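You operate a simulated robot arm through the tools that you are given. There is no shell and no other tool.

You run a simulated robot arm. Do the job below in one go: nothing can be reset, and whatever is moved stays where it is left.

JOB
Put things in order on the open top of the forming bed. At the end: the pink cracked cup stands where the silver short sample stood; the yellow sleeve stands on top of the blue box of shims; the silver short sample is on the grey gland plate (marked "2 HOLES"); the silver pin gauge (marked "GO") from the open top of the forming bed stands where the pink cracked cup stood; whatever was shut is shut again. Leave all else as you found it, and nothing knocked over. Set down upright: short sample.

The check looks at the end state, three seconds after you hand in, the way a careful person would. Anything else that was tipped, shoved, dropped, spilled or broken makes it a failure.

ROBOT AND FRAMES
A 7-joint arm with a two-finger gripper, fixed in place. Base frame: the origin is at the foot of the arm, x ahead of it, y to its left, z up; the work surface is at about z = 0. Readings come in mm, degrees, newtons and seconds.
With the tool pointing down near the work surface it reaches from about 160 to 380 mm from the base axis. Its first joint turns from -72.0 to 72.0 degrees. Payload 0.6 kg.
The tool frame sits at the grasp point between the pads (the TCP): z along the fingers, y along the line on which they close. The tips reach 22 mm beyond it. The gripper opens to 92 mm. The gripper's body begins 65 mm behind the TCP.
Orientation is told as [roll, pitch, yaw] about the base's x, y, z axes, in that order, counted from this pose: with the fingers straight down and closing along the base's y, the tool's x points along the base's -x, its y along +y and its z along -z.

CONTROLS
- The arm moves only by the tool arm_command. Its argument "increments" is text: rows parted by semicolons, each of 7 numbers parted by spaces: the turn, a rotation vector about the tool's x, y, z in units of 4 degrees (1.0 is 4 degrees), then the shift along the tool's x, y, z in units of 40 mm (1.0 is 40 mm), then the opening, from 0 (shut) to 1 (fully open). In form: ax ay az dx dy dz grip; .... A call has 1 to 20 rows; each row shifts and turns the commanded pose from where the row before left it, along the tool's axes as they then stand. A call with a number of a shift or a turn outside -1 to 1 is refused whole. A row lasts 0.2 s, in which the tool goes at most 50 mm and 8.6 degrees; a call with a longer step from one row to the next is refused whole, and so is a gripper value outside its range. Where a pose cannot be reached the arm comes as near as it can. A force on the tool above 40 N (or 10 N above the force at the start of the call, whichever is more), or a blocked arm, ends the call early, and 0.2 s more pass. Each finger halts on what it meets, pressing with about 26 N; the grip force reading is that of the motor and also rises with nothing between the fingers. The clock runs only during rows and for 0.2 s after the last one: add rows that do not move to give the fingers time. The reply holds the time, the measured pose of the TCP, the force on the tool along the base axes, the opening and the grip force, in the units named above and with some noise, with the torque about the TCP (base axes, N m) and any sound that the robot's microphone picked up, and new pictures: "show" is both (left out), scene, wrist or none.
- Cameras (640 x 400 px; columns grow to the right, rows downward): "scene" is fixed at [43, -271.4, 389.7]; the picture's right is [0.85, -0.53, 0.00], its down [-0.37, -0.60, -0.71] and it looks along [0.37, 0.60, -0.70] (base axes); focal length 214 px, centre (320, 200). "wrist" rides on the gripper at [71, 19, -102] in the tool frame; the picture's right is [-0.26, 0.96, 0.00], its down [-0.75, -0.21, -0.62] and it looks along [-0.60, -0.16, 0.78] (tool axes); focal length 280 px, centre (320, 200). There is no depth. A picture from a camera that has moved, and an enlarged one, comes with that camera's place and axes in the base frame and with its lens.
- close_up(camera, box): a new picture of the part [left, top, right, bottom] of that camera's present view, enlarged. It takes no simulated time.
- job_done(): hands the job in; it is judged then, once.

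Places have to be worked out from the pictures, the camera data and where the tool is seen. Open the gripper and draw the arm clear of the work before you hand the job in, unless the task says otherwise.

The tools are called by a JSON object that holds its "api" and its "payload". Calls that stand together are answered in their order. arm_command: Moves the arm, as the interface text tells. Its arguments: {"type":"object","properties":{"increments":{"type":"string"},"show":{"type":"string","enum":["both","scene","wrist","none"]}},"required":["increments"]} The other tools are called the same way: close_up (camera, box) takes an enlarged picture of a part of a camera's view; job_done () hands the job in.

At the start:

```text
time: 0.0
ee_pos: [275.8, 33.1, 256.7]
ee_rot: [-0.1, 0.0, 0.1]
force: [-0.2, -0.5, -0.1]
ft_torque: [-0.03, 0.02, 0.0]
opening: 92.2
grasp_force: 0.0
```

scene: 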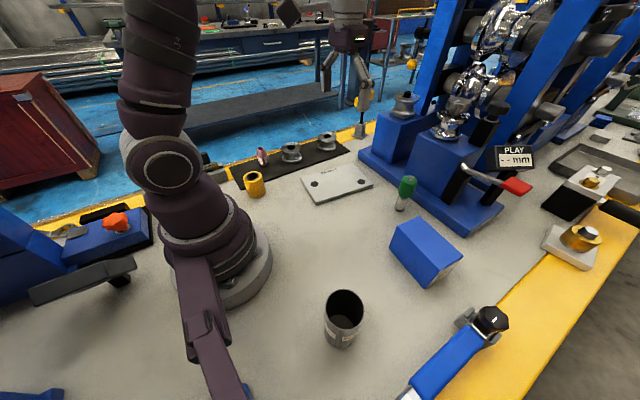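
wrist: 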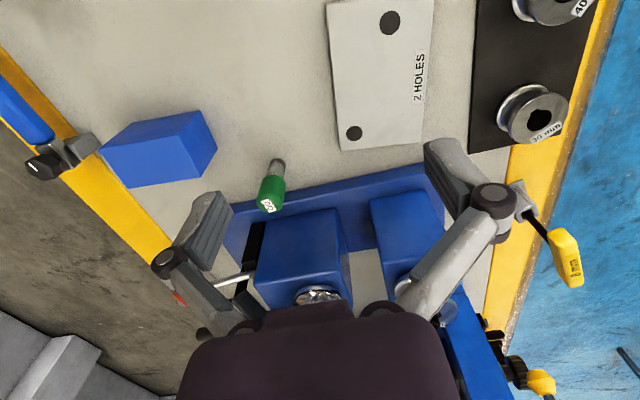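

I see a worktop with a yellow sleeve, a pink item, rollers on a black mat, a grey plate, a green-handled gauge, a blue box and a dark cup/can. I take enlarged pictures to identify each thing before moving.

{"api": "close_up", "payload": {"camera": "scene", "box": [220, 110, 400, 222]}}

{"api": "close_up", "payload": {"camera": "scene", "box": [300, 160, 520, 360]}}

{"api": "close_up", "payload": {"camera": "scene", "box": [0, 180, 180, 320]}}

{"api": "close_up", "payload": {"camera": "scene", "box": [400, 40, 640, 280]}}

{"api": "close_up", "payload": {"camera": "wrist", "box": [80, 100, 340, 320]}}

```text
3.56 times, centred on (310, 166) of scene
camera zoom: at [43.0, -271.4, 389.7], right [0.85, -0.53, 0.0], down [-0.37, -0.6, -0.71], along [0.37, 0.6, -0.7], focal length 763 px, centre (356, 321)
```

zoom: 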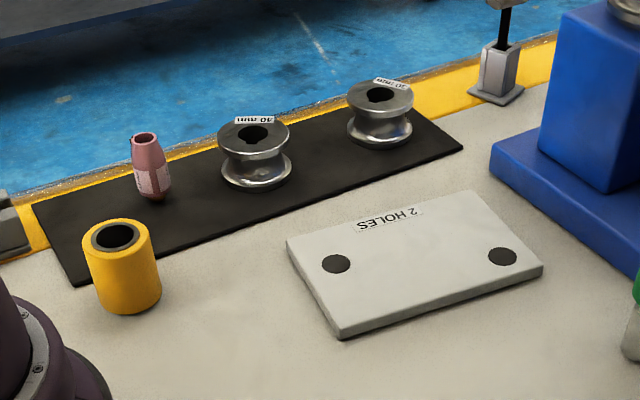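

```text
2.00 times, centred on (410, 260) of scene
camera zoom: at [43.0, -271.4, 389.7], right [0.85, -0.53, 0.0], down [-0.37, -0.6, -0.71], along [0.37, 0.6, -0.7], focal length 429 px, centre (140, 80)
```

zoom: 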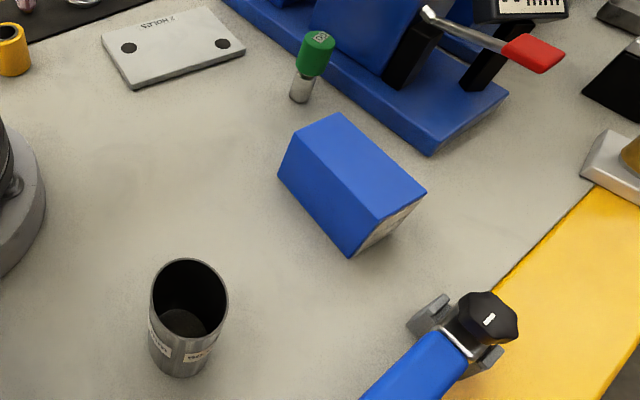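

```text
2.86 times, centred on (90, 250) of scene
camera zoom: at [43.0, -271.4, 389.7], right [0.85, -0.53, 0.0], down [-0.37, -0.6, -0.71], along [0.37, 0.6, -0.7], focal length 613 px, centre (977, 57)
```

zoom: 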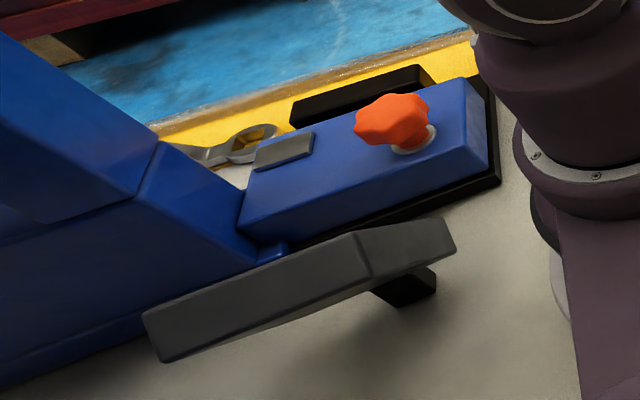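

```text
1.67 times, centred on (520, 160) of scene
camera zoom: at [43.0, -271.4, 389.7], right [0.85, -0.53, 0.0], down [-0.37, -0.6, -0.71], along [0.37, 0.6, -0.7], focal length 358 px, centre (-13, 267)
```

zoom: 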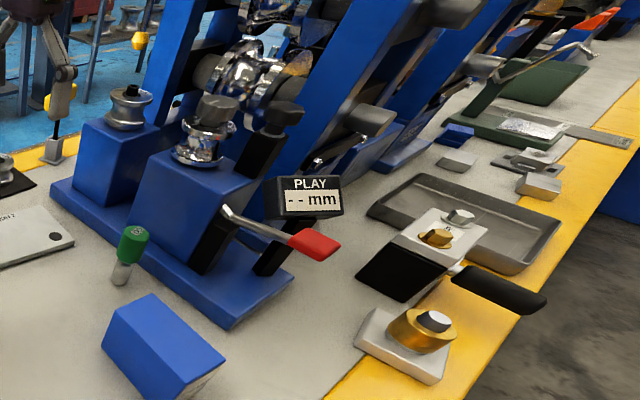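

```text
1.82 times, centred on (210, 210) of wrist
camera zoom: at [205.0, 51.7, 357.6], right [0.26, 0.96, 0.0], down [0.75, -0.21, 0.62], along [0.6, -0.16, -0.78], focal length 510 px, centre (520, 182)
```

zoom: 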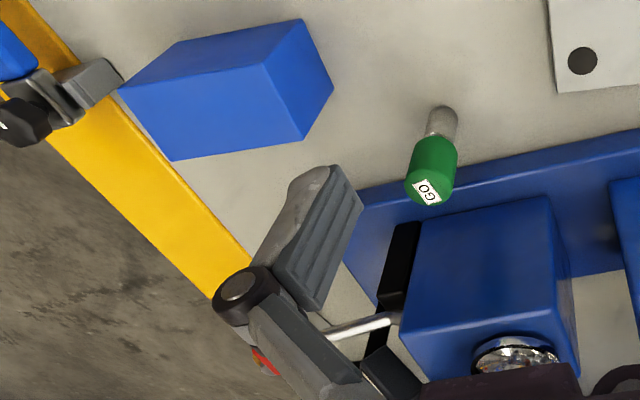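

The green-handled gauge reads "GO". I now look closely at the cylinder near the front and the pink item to read the labels.

{"api": "close_up", "payload": {"camera": "scene", "box": [310, 280, 380, 356]}}

{"api": "close_up", "payload": {"camera": "scene", "box": [235, 135, 285, 205]}}

{"api": "close_up", "payload": {"camera": "scene", "box": [380, 165, 480, 295]}}

{"api": "close_up", "payload": {"camera": "scene", "box": [20, 190, 160, 310]}}

{"api": "close_up", "payload": {"camera": "scene", "box": [180, 140, 300, 220]}}

```text
5.26 times, centred on (345, 318) of scene
camera zoom: at [43.0, -271.4, 389.7], right [0.85, -0.53, 0.0], down [-0.37, -0.6, -0.71], along [0.37, 0.6, -0.7], focal length 1129 px, centre (188, -421)
```

zoom: 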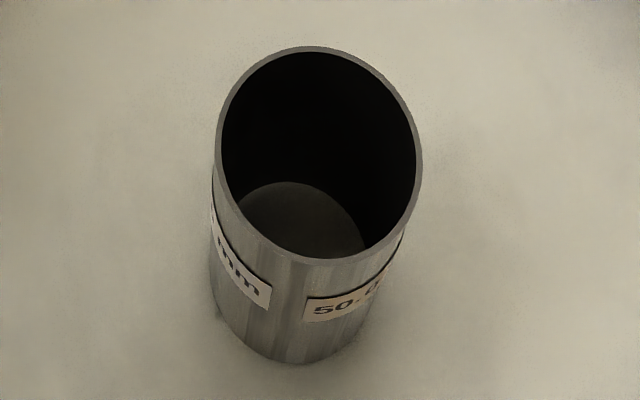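

```text
5.71 times, centred on (260, 170) of scene
camera zoom: at [43.0, -271.4, 389.7], right [0.85, -0.53, 0.0], down [-0.37, -0.6, -0.71], along [0.37, 0.6, -0.7], focal length 1226 px, centre (663, 371)
```

zoom: 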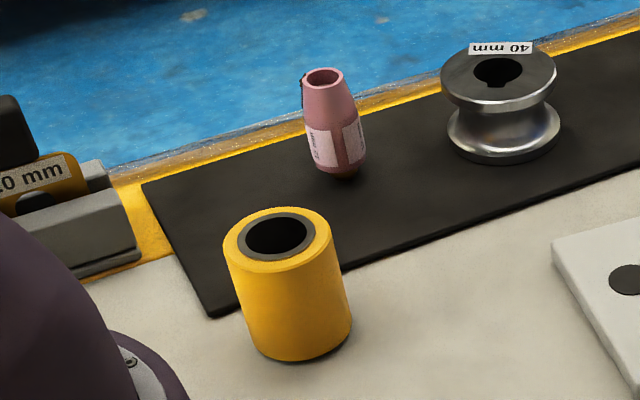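

```text
3.08 times, centred on (430, 230) of scene
camera zoom: at [43.0, -271.4, 389.7], right [0.85, -0.53, 0.0], down [-0.37, -0.6, -0.71], along [0.37, 0.6, -0.7], focal length 660 px, centre (-18, 108)
```

zoom: 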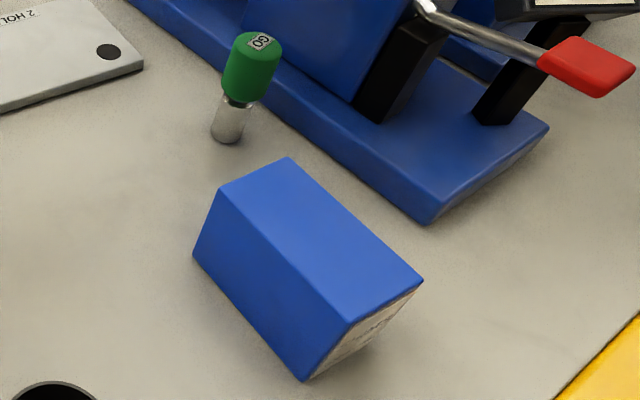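

```text
3.33 times, centred on (90, 250) of scene
camera zoom: at [43.0, -271.4, 389.7], right [0.85, -0.53, 0.0], down [-0.37, -0.6, -0.71], along [0.37, 0.6, -0.7], focal length 715 px, centre (1087, 33)
```

zoom: 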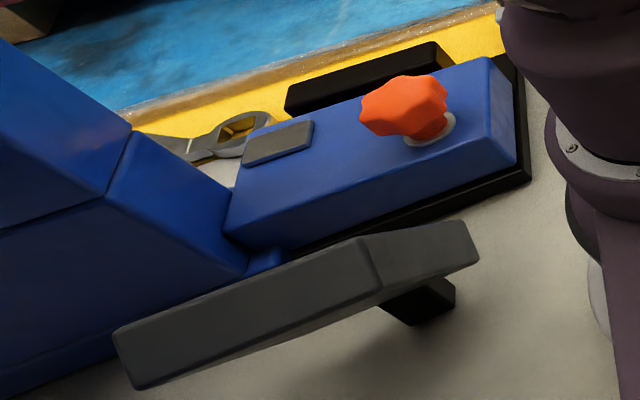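

```text
5.00 times, centred on (240, 180) of scene
camera zoom: at [43.0, -271.4, 389.7], right [0.85, -0.53, 0.0], down [-0.37, -0.6, -0.71], along [0.37, 0.6, -0.7], focal length 1072 px, centre (720, 300)
```

zoom: 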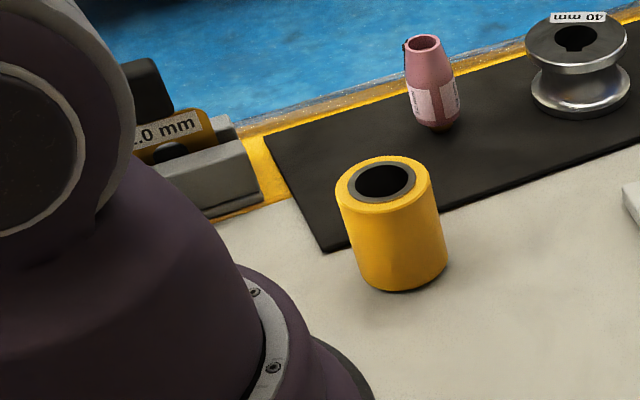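

The near cylinder carries a "50.0 mm" label, so it is the silver short sample, at about (121, -206) and roughly 95 mm tall. I check the pink cup and the gauge in more detail before planning the grips.

{"api": "close_up", "payload": {"camera": "scene", "box": [250, 140, 276, 172]}}

{"api": "close_up", "payload": {"camera": "scene", "box": [385, 168, 425, 218]}}

{"api": "close_up", "payload": {"camera": "scene", "box": [360, 120, 540, 240]}}

{"api": "close_up", "payload": {"camera": "wrist", "box": [240, 140, 320, 230]}}

```text
12.50 times, centred on (263, 156) of scene
camera zoom: at [43.0, -271.4, 389.7], right [0.85, -0.53, 0.0], down [-0.37, -0.6, -0.71], along [0.37, 0.6, -0.7], focal length 2681 px, centre (1032, 750)
```

zoom: 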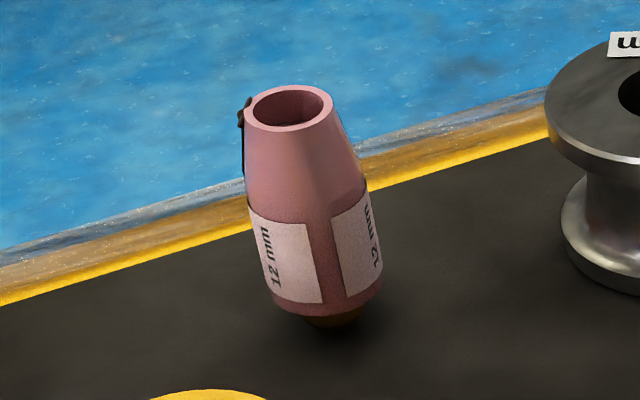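

```text
8.00 times, centred on (405, 193) of scene
camera zoom: at [43.0, -271.4, 389.7], right [0.85, -0.53, 0.0], down [-0.37, -0.6, -0.71], along [0.37, 0.6, -0.7], focal length 1716 px, centre (-360, 256)
```

zoom: 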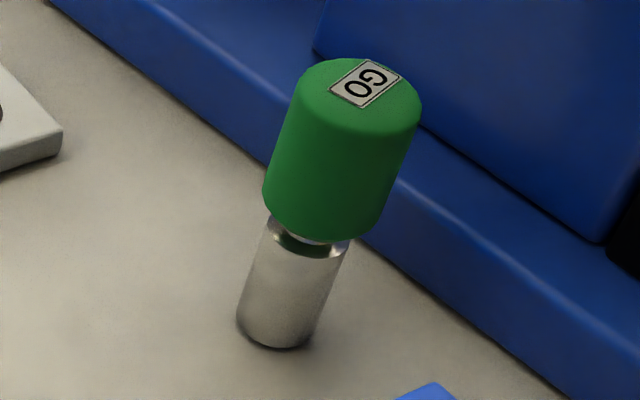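

```text
3.33 times, centred on (450, 180) of scene
camera zoom: at [43.0, -271.4, 389.7], right [0.85, -0.53, 0.0], down [-0.37, -0.6, -0.71], along [0.37, 0.6, -0.7], focal length 715 px, centre (-113, 267)
```

zoom: 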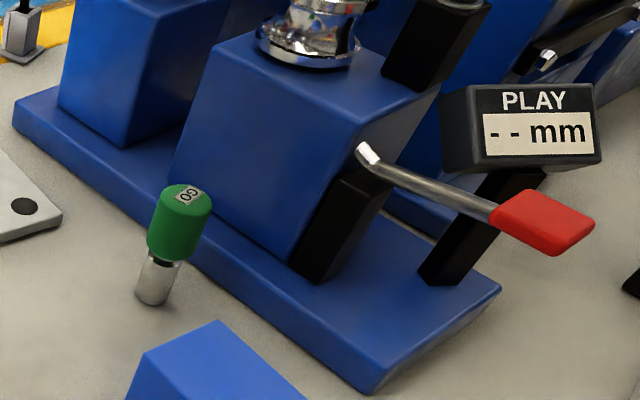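

```text
4.44 times, centred on (280, 185) of wrist
camera zoom: at [205.0, 51.7, 357.6], right [0.26, 0.96, 0.0], down [0.75, -0.21, 0.62], along [0.6, -0.16, -0.78], focal length 1246 px, centre (498, 267)
```

zoom: 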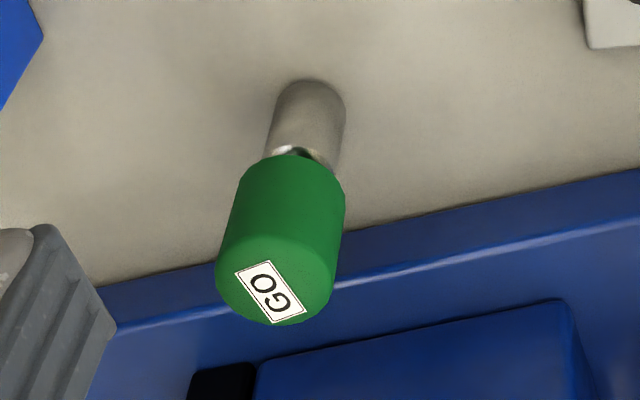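

The gauge handle is about 33 mm wide at (400, -66), and the pink cup is about 29 mm wide and 60 mm tall at (184, 274). I start with the sample: moving above about (121, -206) at the current height to check it with the wrist camera.

{"api": "arm_command", "payload": {"increments": "0 0 0 0.386 -0.598 0 1; 0 0 0 0.386 -0.598 0 1; 0 0 0 0.386 -0.598 0 1; 0 0 0 0.386 -0.598 0 1; 0 0 0 0.386 -0.598 0 1; 0 0 0 0.386 -0.598 0 1; 0 0 0 0.386 -0.598 0 1; 0 0 0 0.386 -0.598 0 1; 0 0 0 0.386 -0.598 0 1; 0 0 0 0.386 -0.598 0 1; 0 0 0 0 0 0 1", "show": "both"}}

```text
time: 2.4
ee_pos: [121.4, -205.9, 255.8]
ee_rot: [0.0, 0.0, 0.0]
force: [-0.5, 0.8, -0.2]
ft_torque: [0.03, 0.0, -0.01]
opening: 91.9
grasp_force: 0.0
camera wrist: at [50.5, -187.3, 357.3], right [0.26, 0.96, 0.0], down [0.75, -0.2, 0.62], along [0.6, -0.16, -0.78], focal length 280 px, centre (320, 200)
```

scene: 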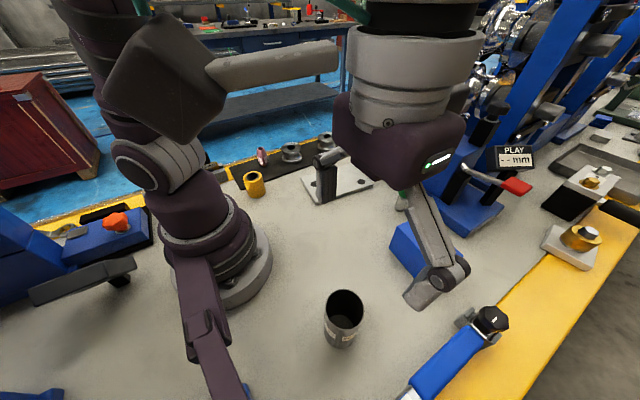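
wrist: 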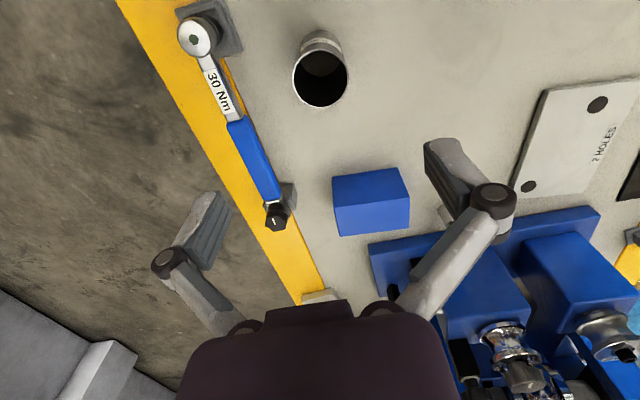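

The tube's rim shows up right where a point under the tool should be. I zoom to refine its centre and see inside it.

{"api": "close_up", "payload": {"camera": "wrist", "box": [280, 20, 360, 120]}}

{"api": "close_up", "payload": {"camera": "wrist", "box": [320, 150, 420, 240]}}

```text
4.00 times, centred on (320, 70) of wrist
camera zoom: at [50.5, -187.3, 357.3], right [0.26, 0.96, 0.0], down [0.75, -0.2, 0.62], along [0.6, -0.16, -0.78], focal length 1122 px, centre (320, 720)
```

zoom: 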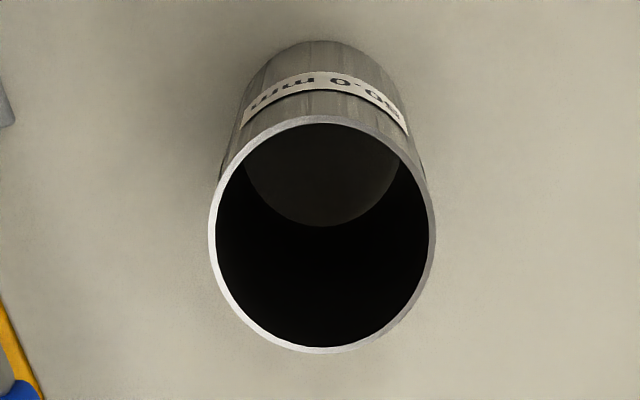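

```text
4.44 times, centred on (370, 195) of wrist
camera zoom: at [50.5, -187.3, 357.3], right [0.26, 0.96, 0.0], down [0.75, -0.2, 0.62], along [0.6, -0.16, -0.78], focal length 1246 px, centre (98, 222)
```

zoom: 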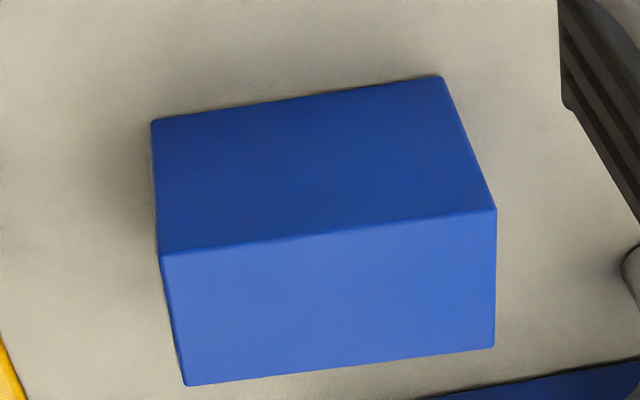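

The tube is empty and open, centred at about (120.3, -205.6). I descend around it to TCP z ≈ 60 with the gripper wide open.

{"api": "arm_command", "payload": {"increments": "0 0 0 0.0275 0.0075 0.75 1; 0 0 0 0 0 0.75 1; 0 0 0 0 0 0.75 1; 0 0 0 0 0 0.75 1; 0 0 0 0 0 0.75 1; 0 0 0 0 0 0.75 1; 0 0 0 0 0 0.395 1; 0 0 0 0 0 0 1", "show": "both"}}

```text
time: 4.2
ee_pos: [120.8, -206.4, 59.0]
ee_rot: [0.0, 0.0, -0.1]
force: [0.3, -0.8, -0.6]
ft_torque: [0.0, 0.0, 0.0]
opening: 91.9
grasp_force: 0.0
camera wrist: at [50.0, -187.1, 161.8], right [0.26, 0.96, 0.0], down [0.75, -0.21, 0.63], along [0.6, -0.16, -0.78], focal length 280 px, centre (320, 200)
```

scene: 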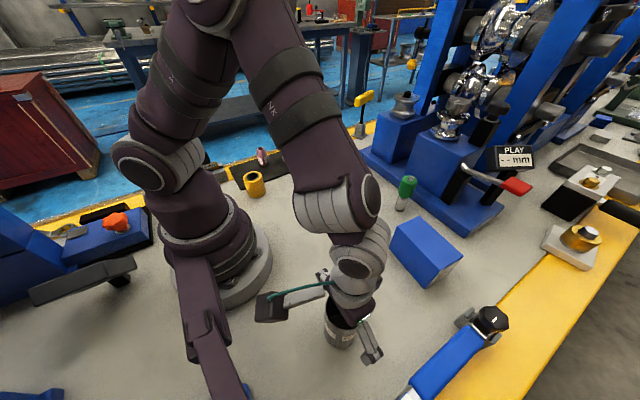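
wrist: 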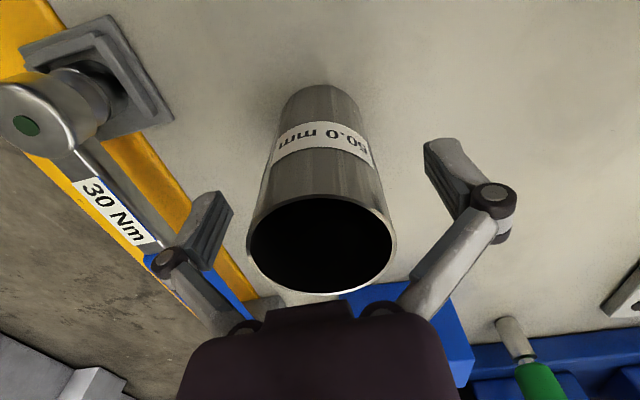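

The tube is centred between the open fingers with clearance on both sides. I close the gripper on it without moving.

{"api": "arm_command", "payload": {"increments": "0 0 0 0 0 0 0.6; 0 0 0 0 0 0 0.5; 0 0 0 0 0 0 0.4; 0 0 0 0 0 0 0.2; 0 0 0 0 0 0 0; 0 0 0 0 0 0 0; 0 0 0 0 0 0 0", "show": "wrist"}}

```text
time: 5.8
ee_pos: [120.5, -206.3, 61.5]
ee_rot: [0.0, -0.1, 0.0]
force: [0.4, 2.8, 13.0]
ft_torque: [-0.08, 0.03, 0.02]
opening: 52.7
grasp_force: 26.2
camera wrist: at [50.1, -187.1, 162.2], right [0.26, 0.96, 0.0], down [0.75, -0.2, 0.63], along [0.6, -0.16, -0.78], focal length 280 px, centre (320, 200)
```

wrist: 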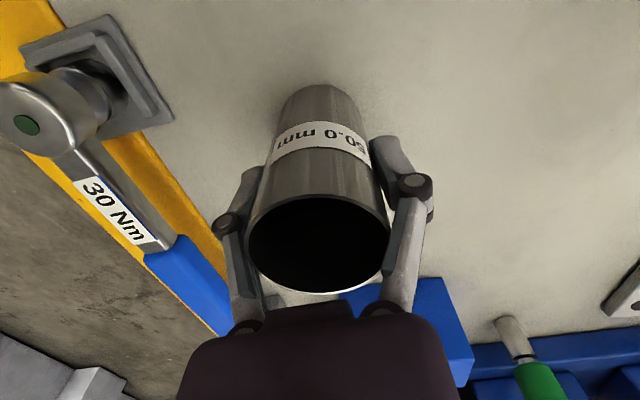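

The grip holds at 52.7 mm with full force. I lift the sample straight up 150 mm and check that it comes along.

{"api": "arm_command", "payload": {"increments": "0 0 0 0 0 -0.2 0; 0 0 0 0 0 -0.4 0; 0 0 0 0 0 -0.6 0; 0 0 0 0 0 -0.75 0; 0 0 0 0 0 -0.75 0; 0 0 0 0 0 -0.75 0; 0 0 0 0 0 -0.4 0; 0 0 0 0 0 0 0", "show": "both"}}

```text
time: 7.6
ee_pos: [121.1, -204.5, 213.4]
ee_rot: [-0.1, 0.0, 0.0]
force: [-0.2, 0.0, -2.1]
ft_torque: [0.04, 0.0, 0.0]
opening: 51.1
grasp_force: 26.1
camera wrist: at [49.8, -186.0, 315.9], right [0.26, 0.96, 0.0], down [0.75, -0.21, 0.62], along [0.6, -0.16, -0.78], focal length 280 px, centre (320, 200)
```

scene: 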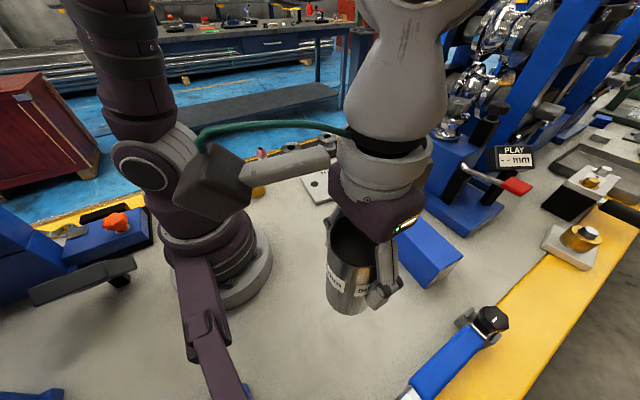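
wrist: 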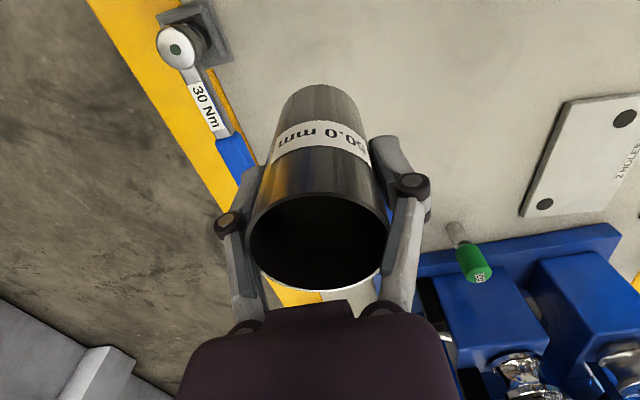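

The sample is held upright, and the force reading suggests it weighs about 0.2 kg. I carry it at this height to above the grey plate's middle, about (320, 84).

{"api": "arm_command", "payload": {"increments": "0 0 0 -0.4146 0.601 0 0; 0 0 0 -0.4146 0.601 0 0; 0 0 0 -0.4146 0.601 0 0; 0 0 0 -0.4146 0.601 0 0; 0 0 0 -0.4146 0.601 0 0; 0 0 0 -0.4146 0.601 0 0; 0 0 0 -0.4146 0.601 0 0; 0 0 0 -0.4146 0.601 0 0; 0 0 0 -0.4146 0.601 0 0; 0 0 0 -0.4146 0.601 0 0; 0 0 0 -0.4146 0.601 0 0; 0 0 0 -0.4146 0.601 0 0; 0 0 0 0 0 0 0", "show": "both"}}

```text
time: 10.4
ee_pos: [319.1, 82.7, 215.8]
ee_rot: [0.0, -0.1, -0.1]
force: [-0.5, -0.6, -1.7]
ft_torque: [0.01, 0.01, 0.02]
opening: 50.9
grasp_force: 26.3
camera wrist: at [248.6, 102.2, 316.0], right [0.26, 0.96, 0.0], down [0.75, -0.21, 0.62], along [0.6, -0.16, -0.78], focal length 280 px, centre (320, 200)
```

scene: 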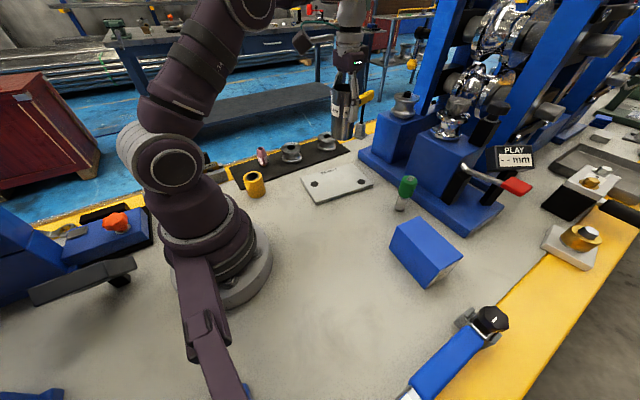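
wrist: 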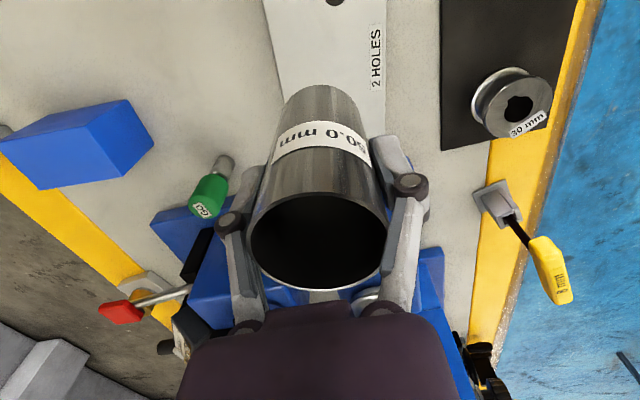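

The view shows the plate's centre a few mm further in +y, so I shift 6 mm that way. Then I lower until the tube's bottom is about 15 mm above the plate.

{"api": "arm_command", "payload": {"increments": "0 0 0 0 0.15 0 0; 0 0 0 0 0 0.6 0; 0 0 0 0 0 0.6 0; 0 0 0 0 0 0.6 0; 0 0 0 0 0 0.6 0; 0 0 0 0 0 0.5 0; 0 0 0 0 0 0.3 0; 0 0 0 0 0 0 0", "show": "both"}}

{"api": "close_up", "payload": {"camera": "scene", "box": [290, 120, 390, 220]}}

```text
time: 12.2
ee_pos: [319.6, 89.0, 86.0]
ee_rot: [0.0, -0.1, 0.0]
force: [-0.1, 0.5, -2.2]
ft_torque: [0.03, 0.01, -0.04]
opening: 49.6
grasp_force: 25.7
camera wrist: at [248.8, 107.5, 187.9], right [0.26, 0.96, 0.0], down [0.75, -0.21, 0.62], along [0.6, -0.16, -0.78], focal length 280 px, centre (320, 200)
```

scene: 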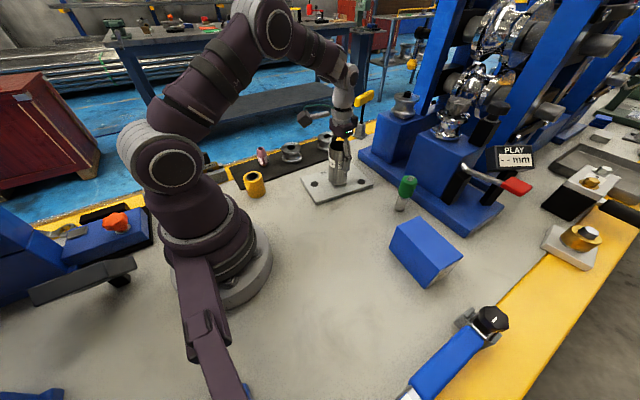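
wrist: 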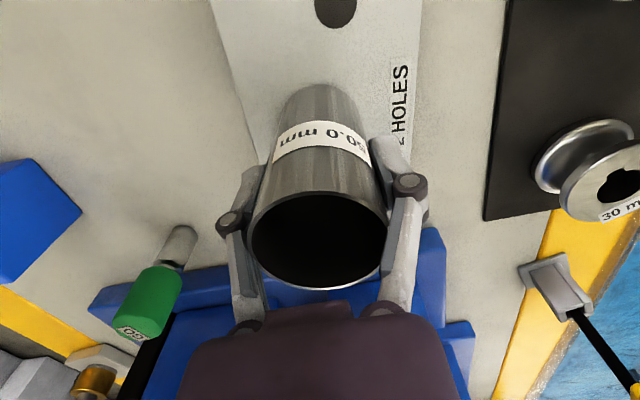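

```text
4.00 times, centred on (340, 170) of scene
camera zoom: at [43.0, -271.4, 389.7], right [0.85, -0.53, 0.0], down [-0.37, -0.6, -0.71], along [0.37, 0.6, -0.7], focal length 858 px, centre (240, 320)
```

zoom: 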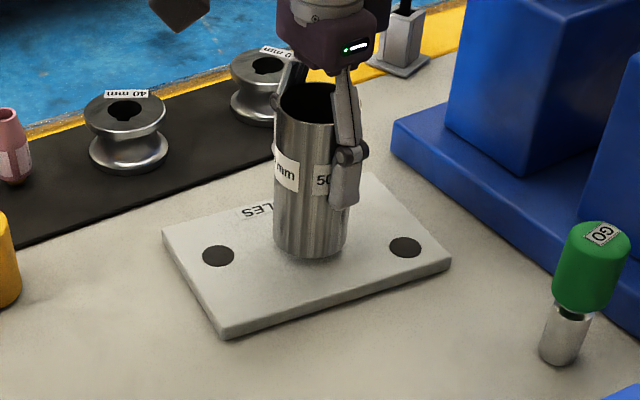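

The tube hangs clear over the plate, between the two holes. I lower 12 mm in small steps, then check the force.

{"api": "arm_command", "payload": {"increments": "0 0 0 0 0 0.1 0; 0 0 0 0 0 0.1 0; 0 0 0 0 0 0.1 0; 0 0 0 0 0 0 0", "show": "none"}}

```text
time: 13.4
ee_pos: [321.1, 88.7, 75.3]
ee_rot: [0.1, -0.1, -0.1]
force: [-3.3, -0.5, 10.5]
ft_torque: [0.0, -0.05, 0.0]
opening: 49.8
grasp_force: 25.9
stopped in row 4: the force on the tool passed its limit at 41 N (the readings are from after the stop); the commanded pose is now the measured one
```

Contact came at z ≈ 75, earlier than I expected, and the arm stopped. I check in close-up whether the tube sits flat on the plate.

{"api": "close_up", "payload": {"camera": "scene", "box": [290, 120, 390, 220]}}

{"api": "close_up", "payload": {"camera": "wrist", "box": [160, 0, 560, 320]}}

```text
4.00 times, centred on (340, 170) of scene
camera zoom: at [42.9, -271.5, 389.7], right [0.85, -0.53, 0.0], down [-0.37, -0.6, -0.71], along [0.37, 0.6, -0.7], focal length 858 px, centre (240, 320)
```

zoom: 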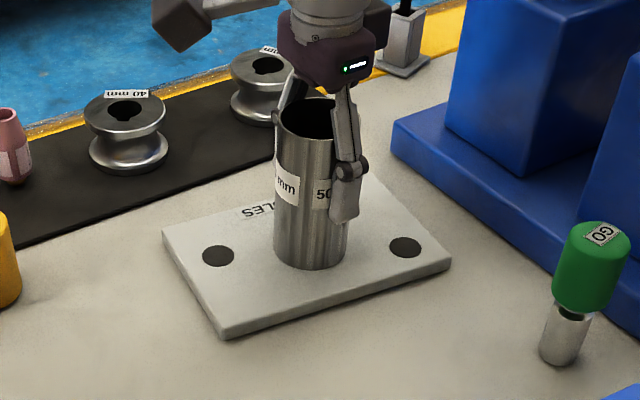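

```text
1.25 times, centred on (360, 160) of wrist
camera zoom: at [249.6, 107.3, 176.9], right [0.26, 0.96, 0.0], down [0.75, -0.21, 0.63], along [0.6, -0.16, -0.78], focal length 350 px, centre (270, 250)
```

zoom: 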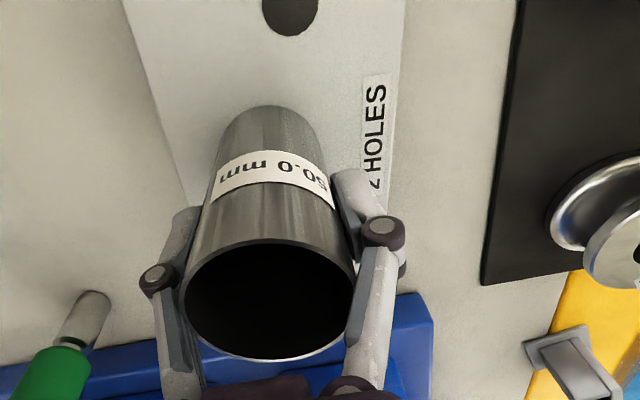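

The tube stands flat on the plate between the holes. I open the gripper gradually to release it.

{"api": "arm_command", "payload": {"increments": "0 0 0 0 0 0 0.6; 0 0 0 0 0 0 0.7; 0 0 0 0 0 0 0.85; 0 0 0 0 0 0 1; 0 0 0 0 0 0 1; 0 0 0 0 0 0 1", "show": "both"}}

{"api": "close_up", "payload": {"camera": "scene", "box": [290, 120, 390, 220]}}

```text
time: 14.8
ee_pos: [319.7, 89.4, 75.4]
ee_rot: [0.1, -0.1, 0.0]
force: [0.2, -0.5, 1.0]
ft_torque: [-0.01, -0.03, 0.0]
opening: 91.9
grasp_force: 0.1
camera wrist: at [249.6, 107.2, 176.6], right [0.26, 0.96, 0.0], down [0.75, -0.21, 0.63], along [0.6, -0.16, -0.78], focal length 280 px, centre (320, 200)
```

scene: 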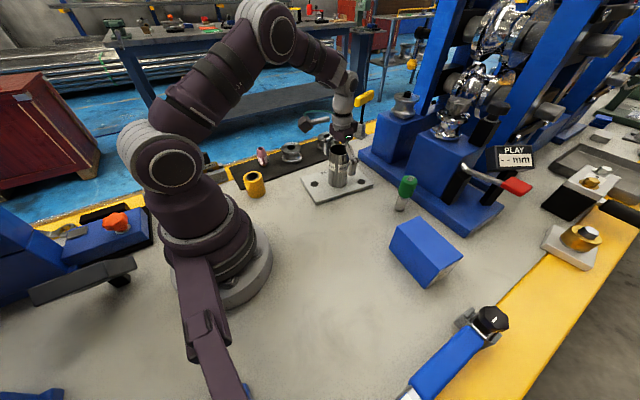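
wrist: 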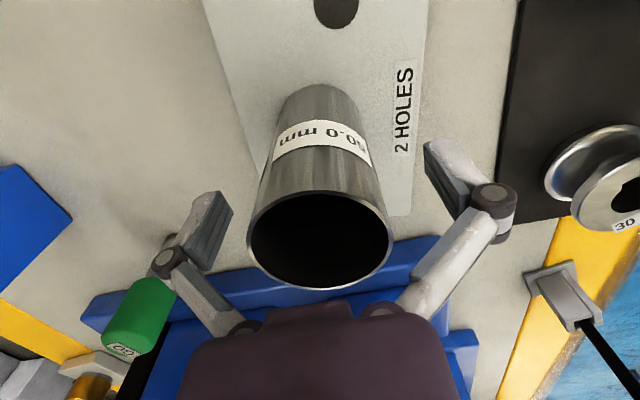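

```text
4.00 times, centred on (340, 170) of scene
camera zoom: at [43.0, -271.4, 389.7], right [0.85, -0.53, 0.0], down [-0.37, -0.6, -0.71], along [0.37, 0.6, -0.7], focal length 858 px, centre (240, 320)
```

zoom: 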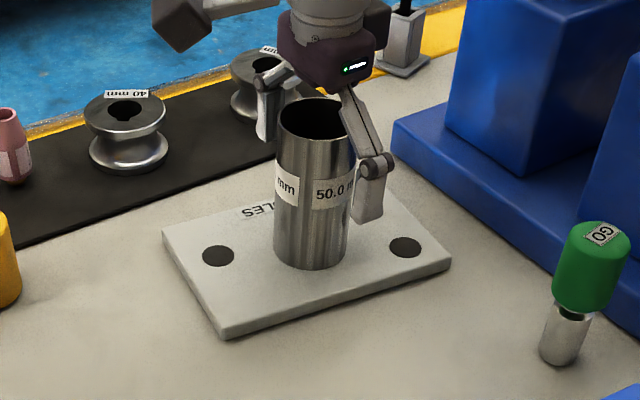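

The sample stands upright on the plate and is free of the fingers. I rise clear and travel to above the pink cup at about (184, 274).

{"api": "arm_command", "payload": {"increments": "0 0 0 0 0 -0.5 1; 0 0 0 0 0 -0.8 1; 0 0 0 0 0 -0.8 1; 0 0 0 0 0 -0.8 1; 0 0 0 0 0 -0.8 1; 0 0 0 0.42 0.58 0 1; 0 0 0 0.42 0.58 0 1; 0 0 0 0.42 0.58 0 1; 0 0 0 0.42 0.58 0 1; 0 0 0 0.42 0.58 0 1; 0 0 0 0.42 0.58 0 1; 0 0 0 0.42 0.58 0 1; 0 0 0 0.42 0.56 0 1; 0 0 0 0 0 0 1", "show": "both"}}

```text
time: 17.8
ee_pos: [186.3, 273.8, 223.4]
ee_rot: [0.1, 0.0, 0.0]
force: [-0.6, -0.3, -0.5]
ft_torque: [0.02, 0.02, 0.03]
opening: 92.1
grasp_force: 0.1
camera wrist: at [114.2, 292.8, 324.4], right [0.26, 0.96, 0.0], down [0.75, -0.21, 0.63], along [0.6, -0.16, -0.78], focal length 280 px, centre (320, 200)
```

scene: 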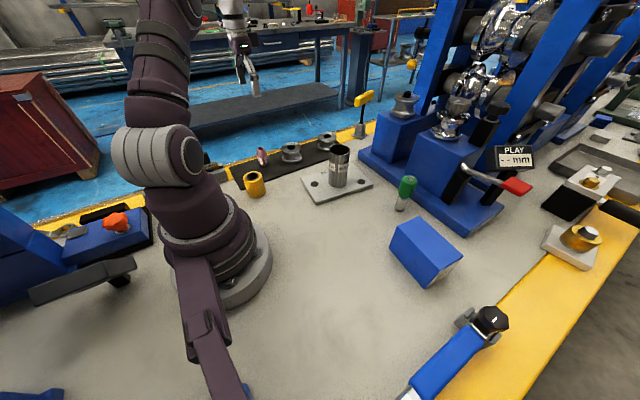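
wrist: 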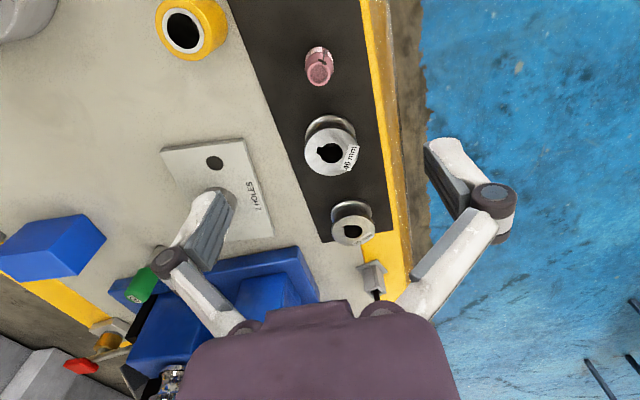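

The pink cup is visible below the tool, and the sample still stands in the scene view. I zoom in on the cup to locate its axis.

{"api": "close_up", "payload": {"camera": "wrist", "box": [280, 25, 360, 105]}}

{"api": "close_up", "payload": {"camera": "wrist", "box": [140, 0, 240, 80]}}

```text
5.00 times, centred on (320, 65) of wrist
camera zoom: at [114.2, 292.8, 324.4], right [0.26, 0.96, 0.0], down [0.75, -0.21, 0.63], along [0.6, -0.16, -0.78], focal length 1402 px, centre (320, 875)
```

zoom: 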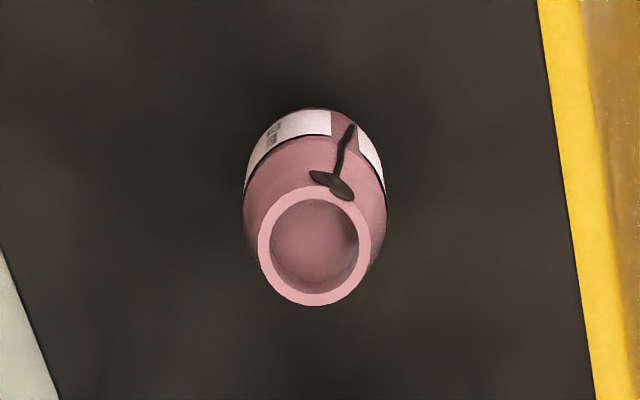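

```text
5.00 times, centred on (190, 40) of wrist
camera zoom: at [114.2, 292.8, 324.4], right [0.26, 0.96, 0.0], down [0.75, -0.21, 0.63], along [0.6, -0.16, -0.78], focal length 1402 px, centre (970, 1000)
```

zoom: 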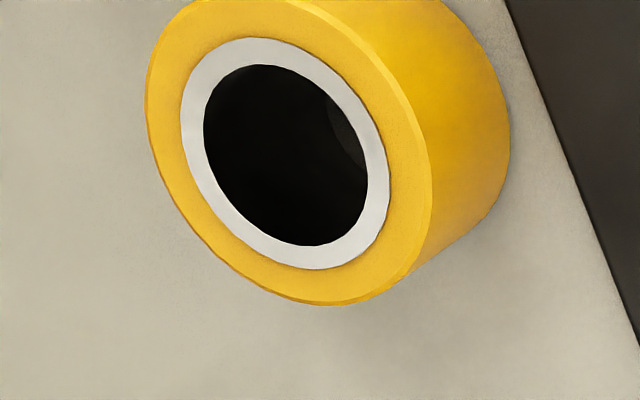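

The cup's axis works out to about (180.2, 274.5). I shift there, pre-close to about 46 mm, and descend part way to check alignment.

{"api": "arm_command", "payload": {"increments": "0 0 0 0.152 0.018 0 0.5; 0 0 0 0 0 0.5 0.5; 0 0 0 0 0 0.6 0.5; 0 0 0 0 0 0.6 0.5; 0 0 0 0 0 0.6 0.5; 0 0 0 0 0 0.6 0.5; 0 0 0 0 0 0 0.5; 0 0 0 0 0 0 0.5", "show": "both"}}

```text
time: 19.6
ee_pos: [180.3, 275.4, 107.2]
ee_rot: [0.1, -0.1, 0.0]
force: [0.2, -1.1, 0.4]
ft_torque: [-0.03, 0.01, 0.0]
opening: 46.0
grasp_force: 0.1
camera wrist: at [109.5, 292.5, 208.2], right [0.26, 0.96, 0.0], down [0.75, -0.21, 0.63], along [0.6, -0.16, -0.78], focal length 280 px, centre (320, 200)
```

scene: 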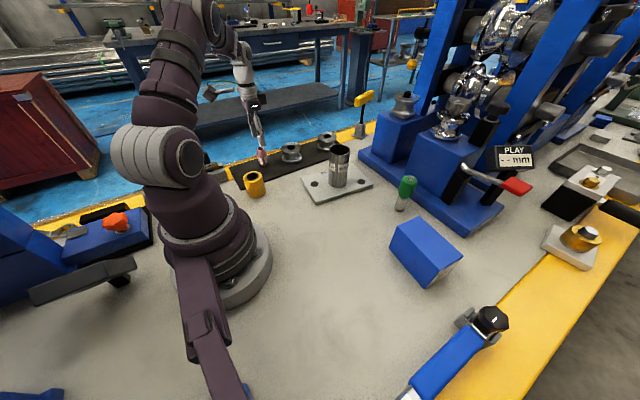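
wrist: 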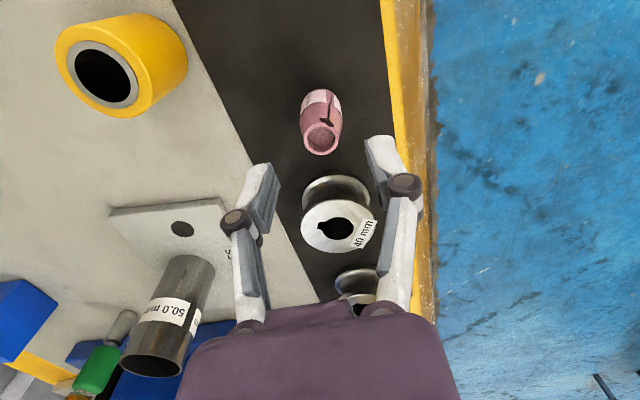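

The cup's rim is dead centre under the tool at (321, 138), as predicted. I descend to TCP z ≈ 33 with the fingers at 46 mm.

{"api": "arm_command", "payload": {"increments": "0 0 0 0 0 0.5 0.5; 0 0 0 0 0 0.5 0.5; 0 0 0 0 0 0.5 0.5; 0 0 0 0 0 0.34 0.5; 0 0 0 0 0 0 0.5", "show": "both"}}

{"api": "close_up", "payload": {"camera": "scene", "box": [230, 110, 310, 190]}}

```text
time: 20.8
ee_pos: [180.8, 273.9, 32.4]
ee_rot: [0.1, 0.0, 0.0]
force: [-1.0, 0.2, -0.5]
ft_torque: [0.01, -0.01, -0.02]
opening: 46.0
grasp_force: 0.0
camera wrist: at [109.5, 292.7, 133.8], right [0.26, 0.96, 0.0], down [0.75, -0.21, 0.63], along [0.6, -0.16, -0.78], focal length 280 px, centre (320, 200)
```

scene: 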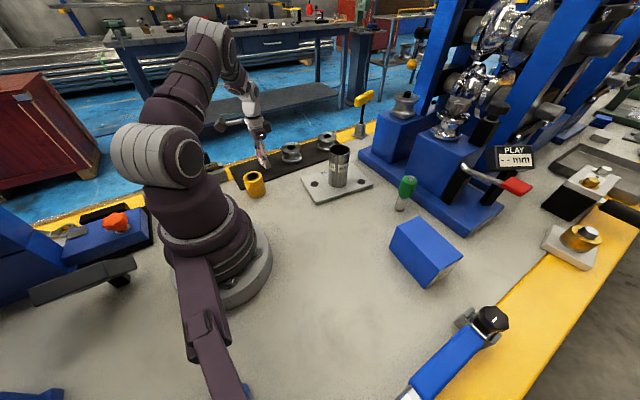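
wrist: 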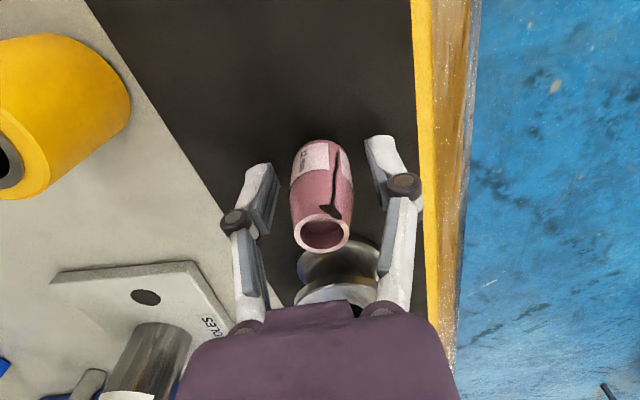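

```text
5.00 times, centred on (270, 150) of scene
camera zoom: at [43.0, -271.4, 389.7], right [0.85, -0.53, 0.0], down [-0.37, -0.6, -0.71], along [0.37, 0.6, -0.7], focal length 1072 px, centre (570, 450)
```

zoom: 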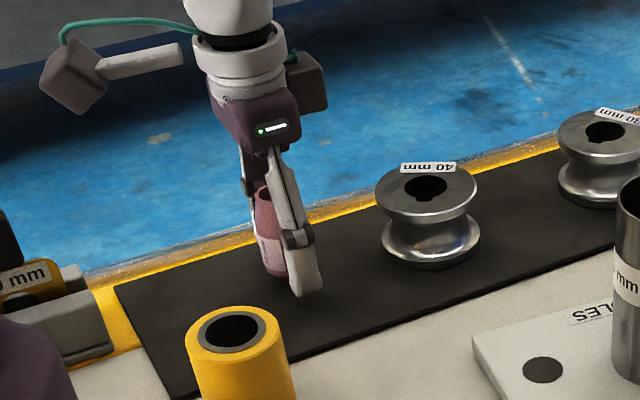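

The cup stands centred between the pads. I close gently toward slightly less than its width and read the grip.

{"api": "arm_command", "payload": {"increments": "0 0 0 0 0 0 0.42; 0 0 0 0 0 0 0.36; 0 0 0 0 0 0 0.32; 0 0 0 0 0 0 0.28; 0 0 0 0 0 0 0.26; 0 0 0 0 0 0 0.26", "show": "wrist"}}

```text
time: 22.2
ee_pos: [180.3, 274.2, 32.4]
ee_rot: [0.1, -0.1, 0.0]
force: [0.9, 0.4, 0.6]
ft_torque: [0.0, 0.0, 0.01]
opening: 25.4
grasp_force: 4.8
camera wrist: at [109.5, 292.7, 134.0], right [0.26, 0.96, 0.0], down [0.75, -0.21, 0.63], along [0.6, -0.16, -0.78], focal length 280 px, centre (320, 200)
```

wrist: 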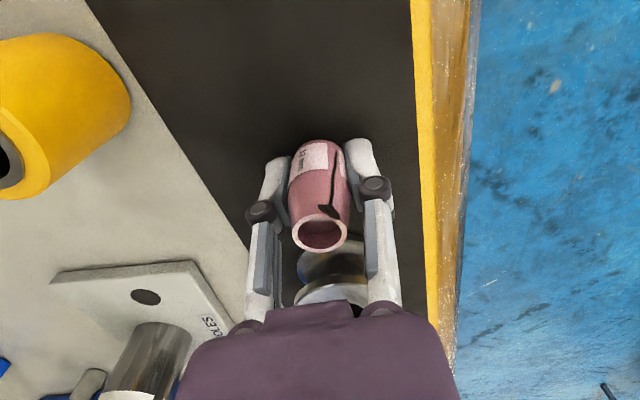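

The pads touch the cup at 25.4 mm with a light 4.8 N. I squeeze slightly more, then lift slowly.

{"api": "arm_command", "payload": {"increments": "0 0 0 0 0 0 0.22; 0 0 0 0 0 0 0.18; 0 0 0 0 0 0 0.18; 0 0 0 0 0 -0.1 0.18; 0 0 0 0 0 -0.3 0.18; 0 0 0 0 0 -0.3 0.18; 0 0 0 0 0 0 0.18", "show": "both"}}

{"api": "close_up", "payload": {"camera": "scene", "box": [230, 110, 310, 190]}}

```text
time: 23.8
ee_pos: [181.2, 274.7, 61.1]
ee_rot: [0.1, -0.1, -0.1]
force: [0.0, -0.2, -1.6]
ft_torque: [0.0, -0.01, 0.0]
opening: 24.5
grasp_force: 26.1
camera wrist: at [109.4, 292.7, 163.0], right [0.26, 0.96, 0.0], down [0.75, -0.21, 0.63], along [0.6, -0.16, -0.78], focal length 280 px, centre (320, 200)
```

scene: 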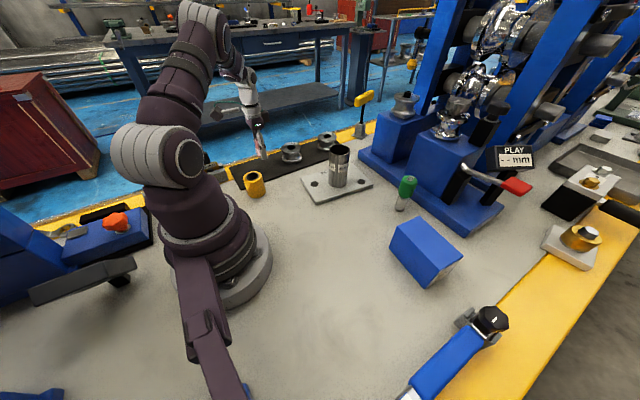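
wrist: 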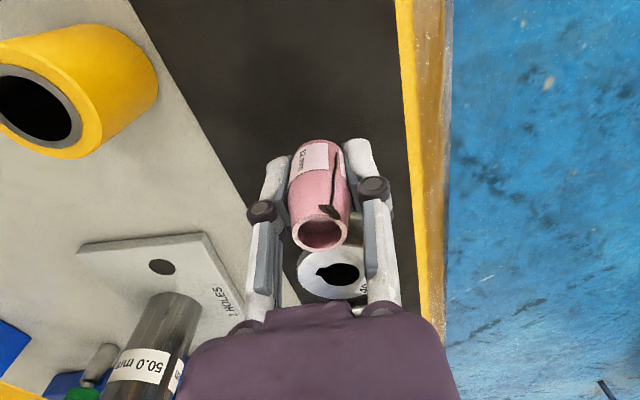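

```text
5.00 times, centred on (270, 150) of scene
camera zoom: at [43.0, -271.4, 389.7], right [0.85, -0.53, 0.0], down [-0.37, -0.6, -0.71], along [0.37, 0.6, -0.7], focal length 1072 px, centre (570, 450)
```

zoom: 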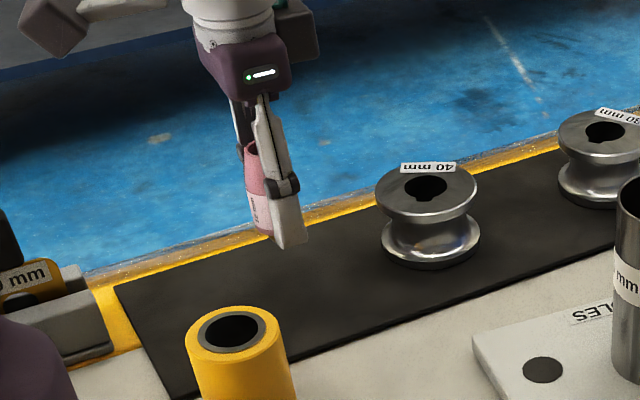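

The cup is lifted cleanly and upright. I raise it to z ≈ 200 and carry it around in front of the base via (285, 30).

{"api": "arm_command", "payload": {"increments": "0 0 0 0 0 -0.7 0.18; 0 0 0 0 0 -0.7 0.18; 0 0 0 0 0 -0.7 0.18; 0 0 0 0 0 -0.7 0.18; 0 0 0 0 0 -0.675 0.18; 0 0 0 -0.2889 -0.6806 0 0.18; 0 0 0 -0.2889 -0.6806 0 0.18; 0 0 0 -0.2889 -0.6806 0 0.18; 0 0 0 -0.2889 -0.6806 0 0.18; 0 0 0 -0.2889 -0.6806 0 0.18; 0 0 0 -0.2889 -0.6806 0 0.18; 0 0 0 -0.2889 -0.6806 0 0.18; 0 0 0 -0.2889 -0.6806 0 0.18; 0 0 0 -0.2889 -0.6806 0 0.18; 0 0 0 0 0 0 0.18", "show": "wrist"}}

{"api": "arm_command", "payload": {"increments": "0 0 0 0.4113 -0.59 0 0.18; 0 0 0 0.4113 -0.59 0 0.18; 0 0 0 0.4113 -0.59 0 0.18; 0 0 0 0.4113 -0.59 0 0.18; 0 0 0 0.4113 -0.59 0 0.18; 0 0 0 0.4113 -0.59 0 0.18; 0 0 0 0.4113 -0.59 0 0.18; 0 0 0 0.4113 -0.59 0 0.18; 0 0 0 0.4113 -0.59 0 0.18; 0 0 0 0.4113 -0.59 0 0.18; 0 0 0 0 0 0 0.18; 0 0 0 0 0 0 0.18", "show": "both"}}

```text
time: 27.0
ee_pos: [284.4, 28.9, 200.4]
ee_rot: [0.1, -0.1, 0.0]
force: [0.4, -0.4, -0.2]
ft_torque: [0.03, 0.01, 0.0]
opening: 24.3
grasp_force: 25.8
camera wrist: at [213.1, 47.5, 302.7], right [0.26, 0.96, 0.0], down [0.75, -0.21, 0.63], along [0.6, -0.16, -0.78], focal length 280 px, centre (320, 200)
```

wrist: 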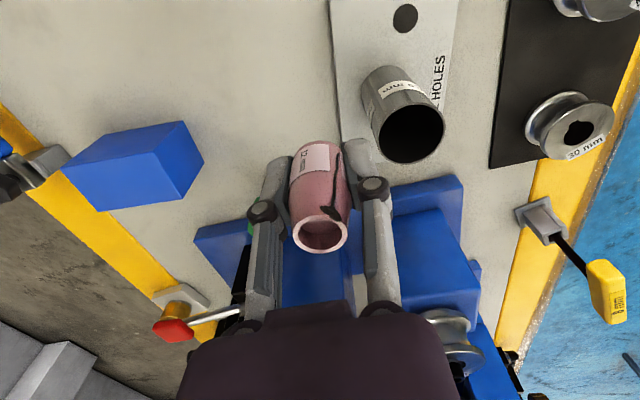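

```text
time: 29.6
ee_pos: [119.4, -207.5, 199.0]
ee_rot: [0.1, -0.1, 0.0]
force: [0.4, -0.4, -0.6]
ft_torque: [-0.01, -0.01, -0.01]
opening: 24.0
grasp_force: 26.2
camera wrist: at [48.2, -188.6, 300.8], right [0.26, 0.96, 0.0], down [0.75, -0.21, 0.63], along [0.6, -0.16, -0.78], focal length 280 px, centre (320, 200)
```

scene: 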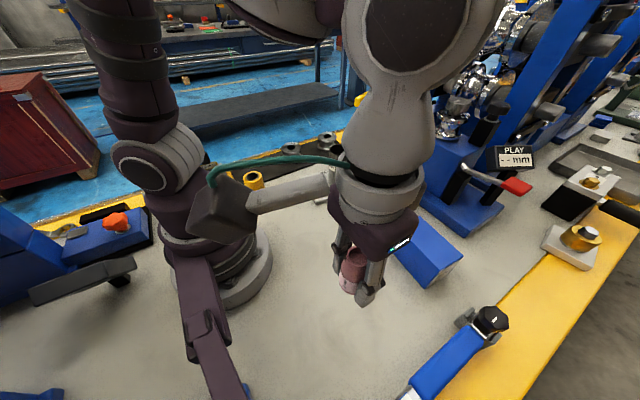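
wrist: 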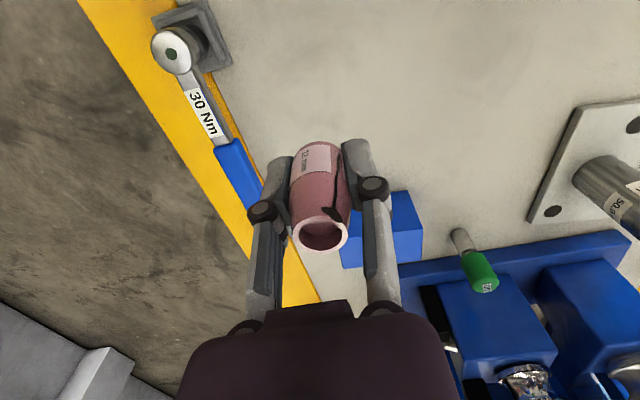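

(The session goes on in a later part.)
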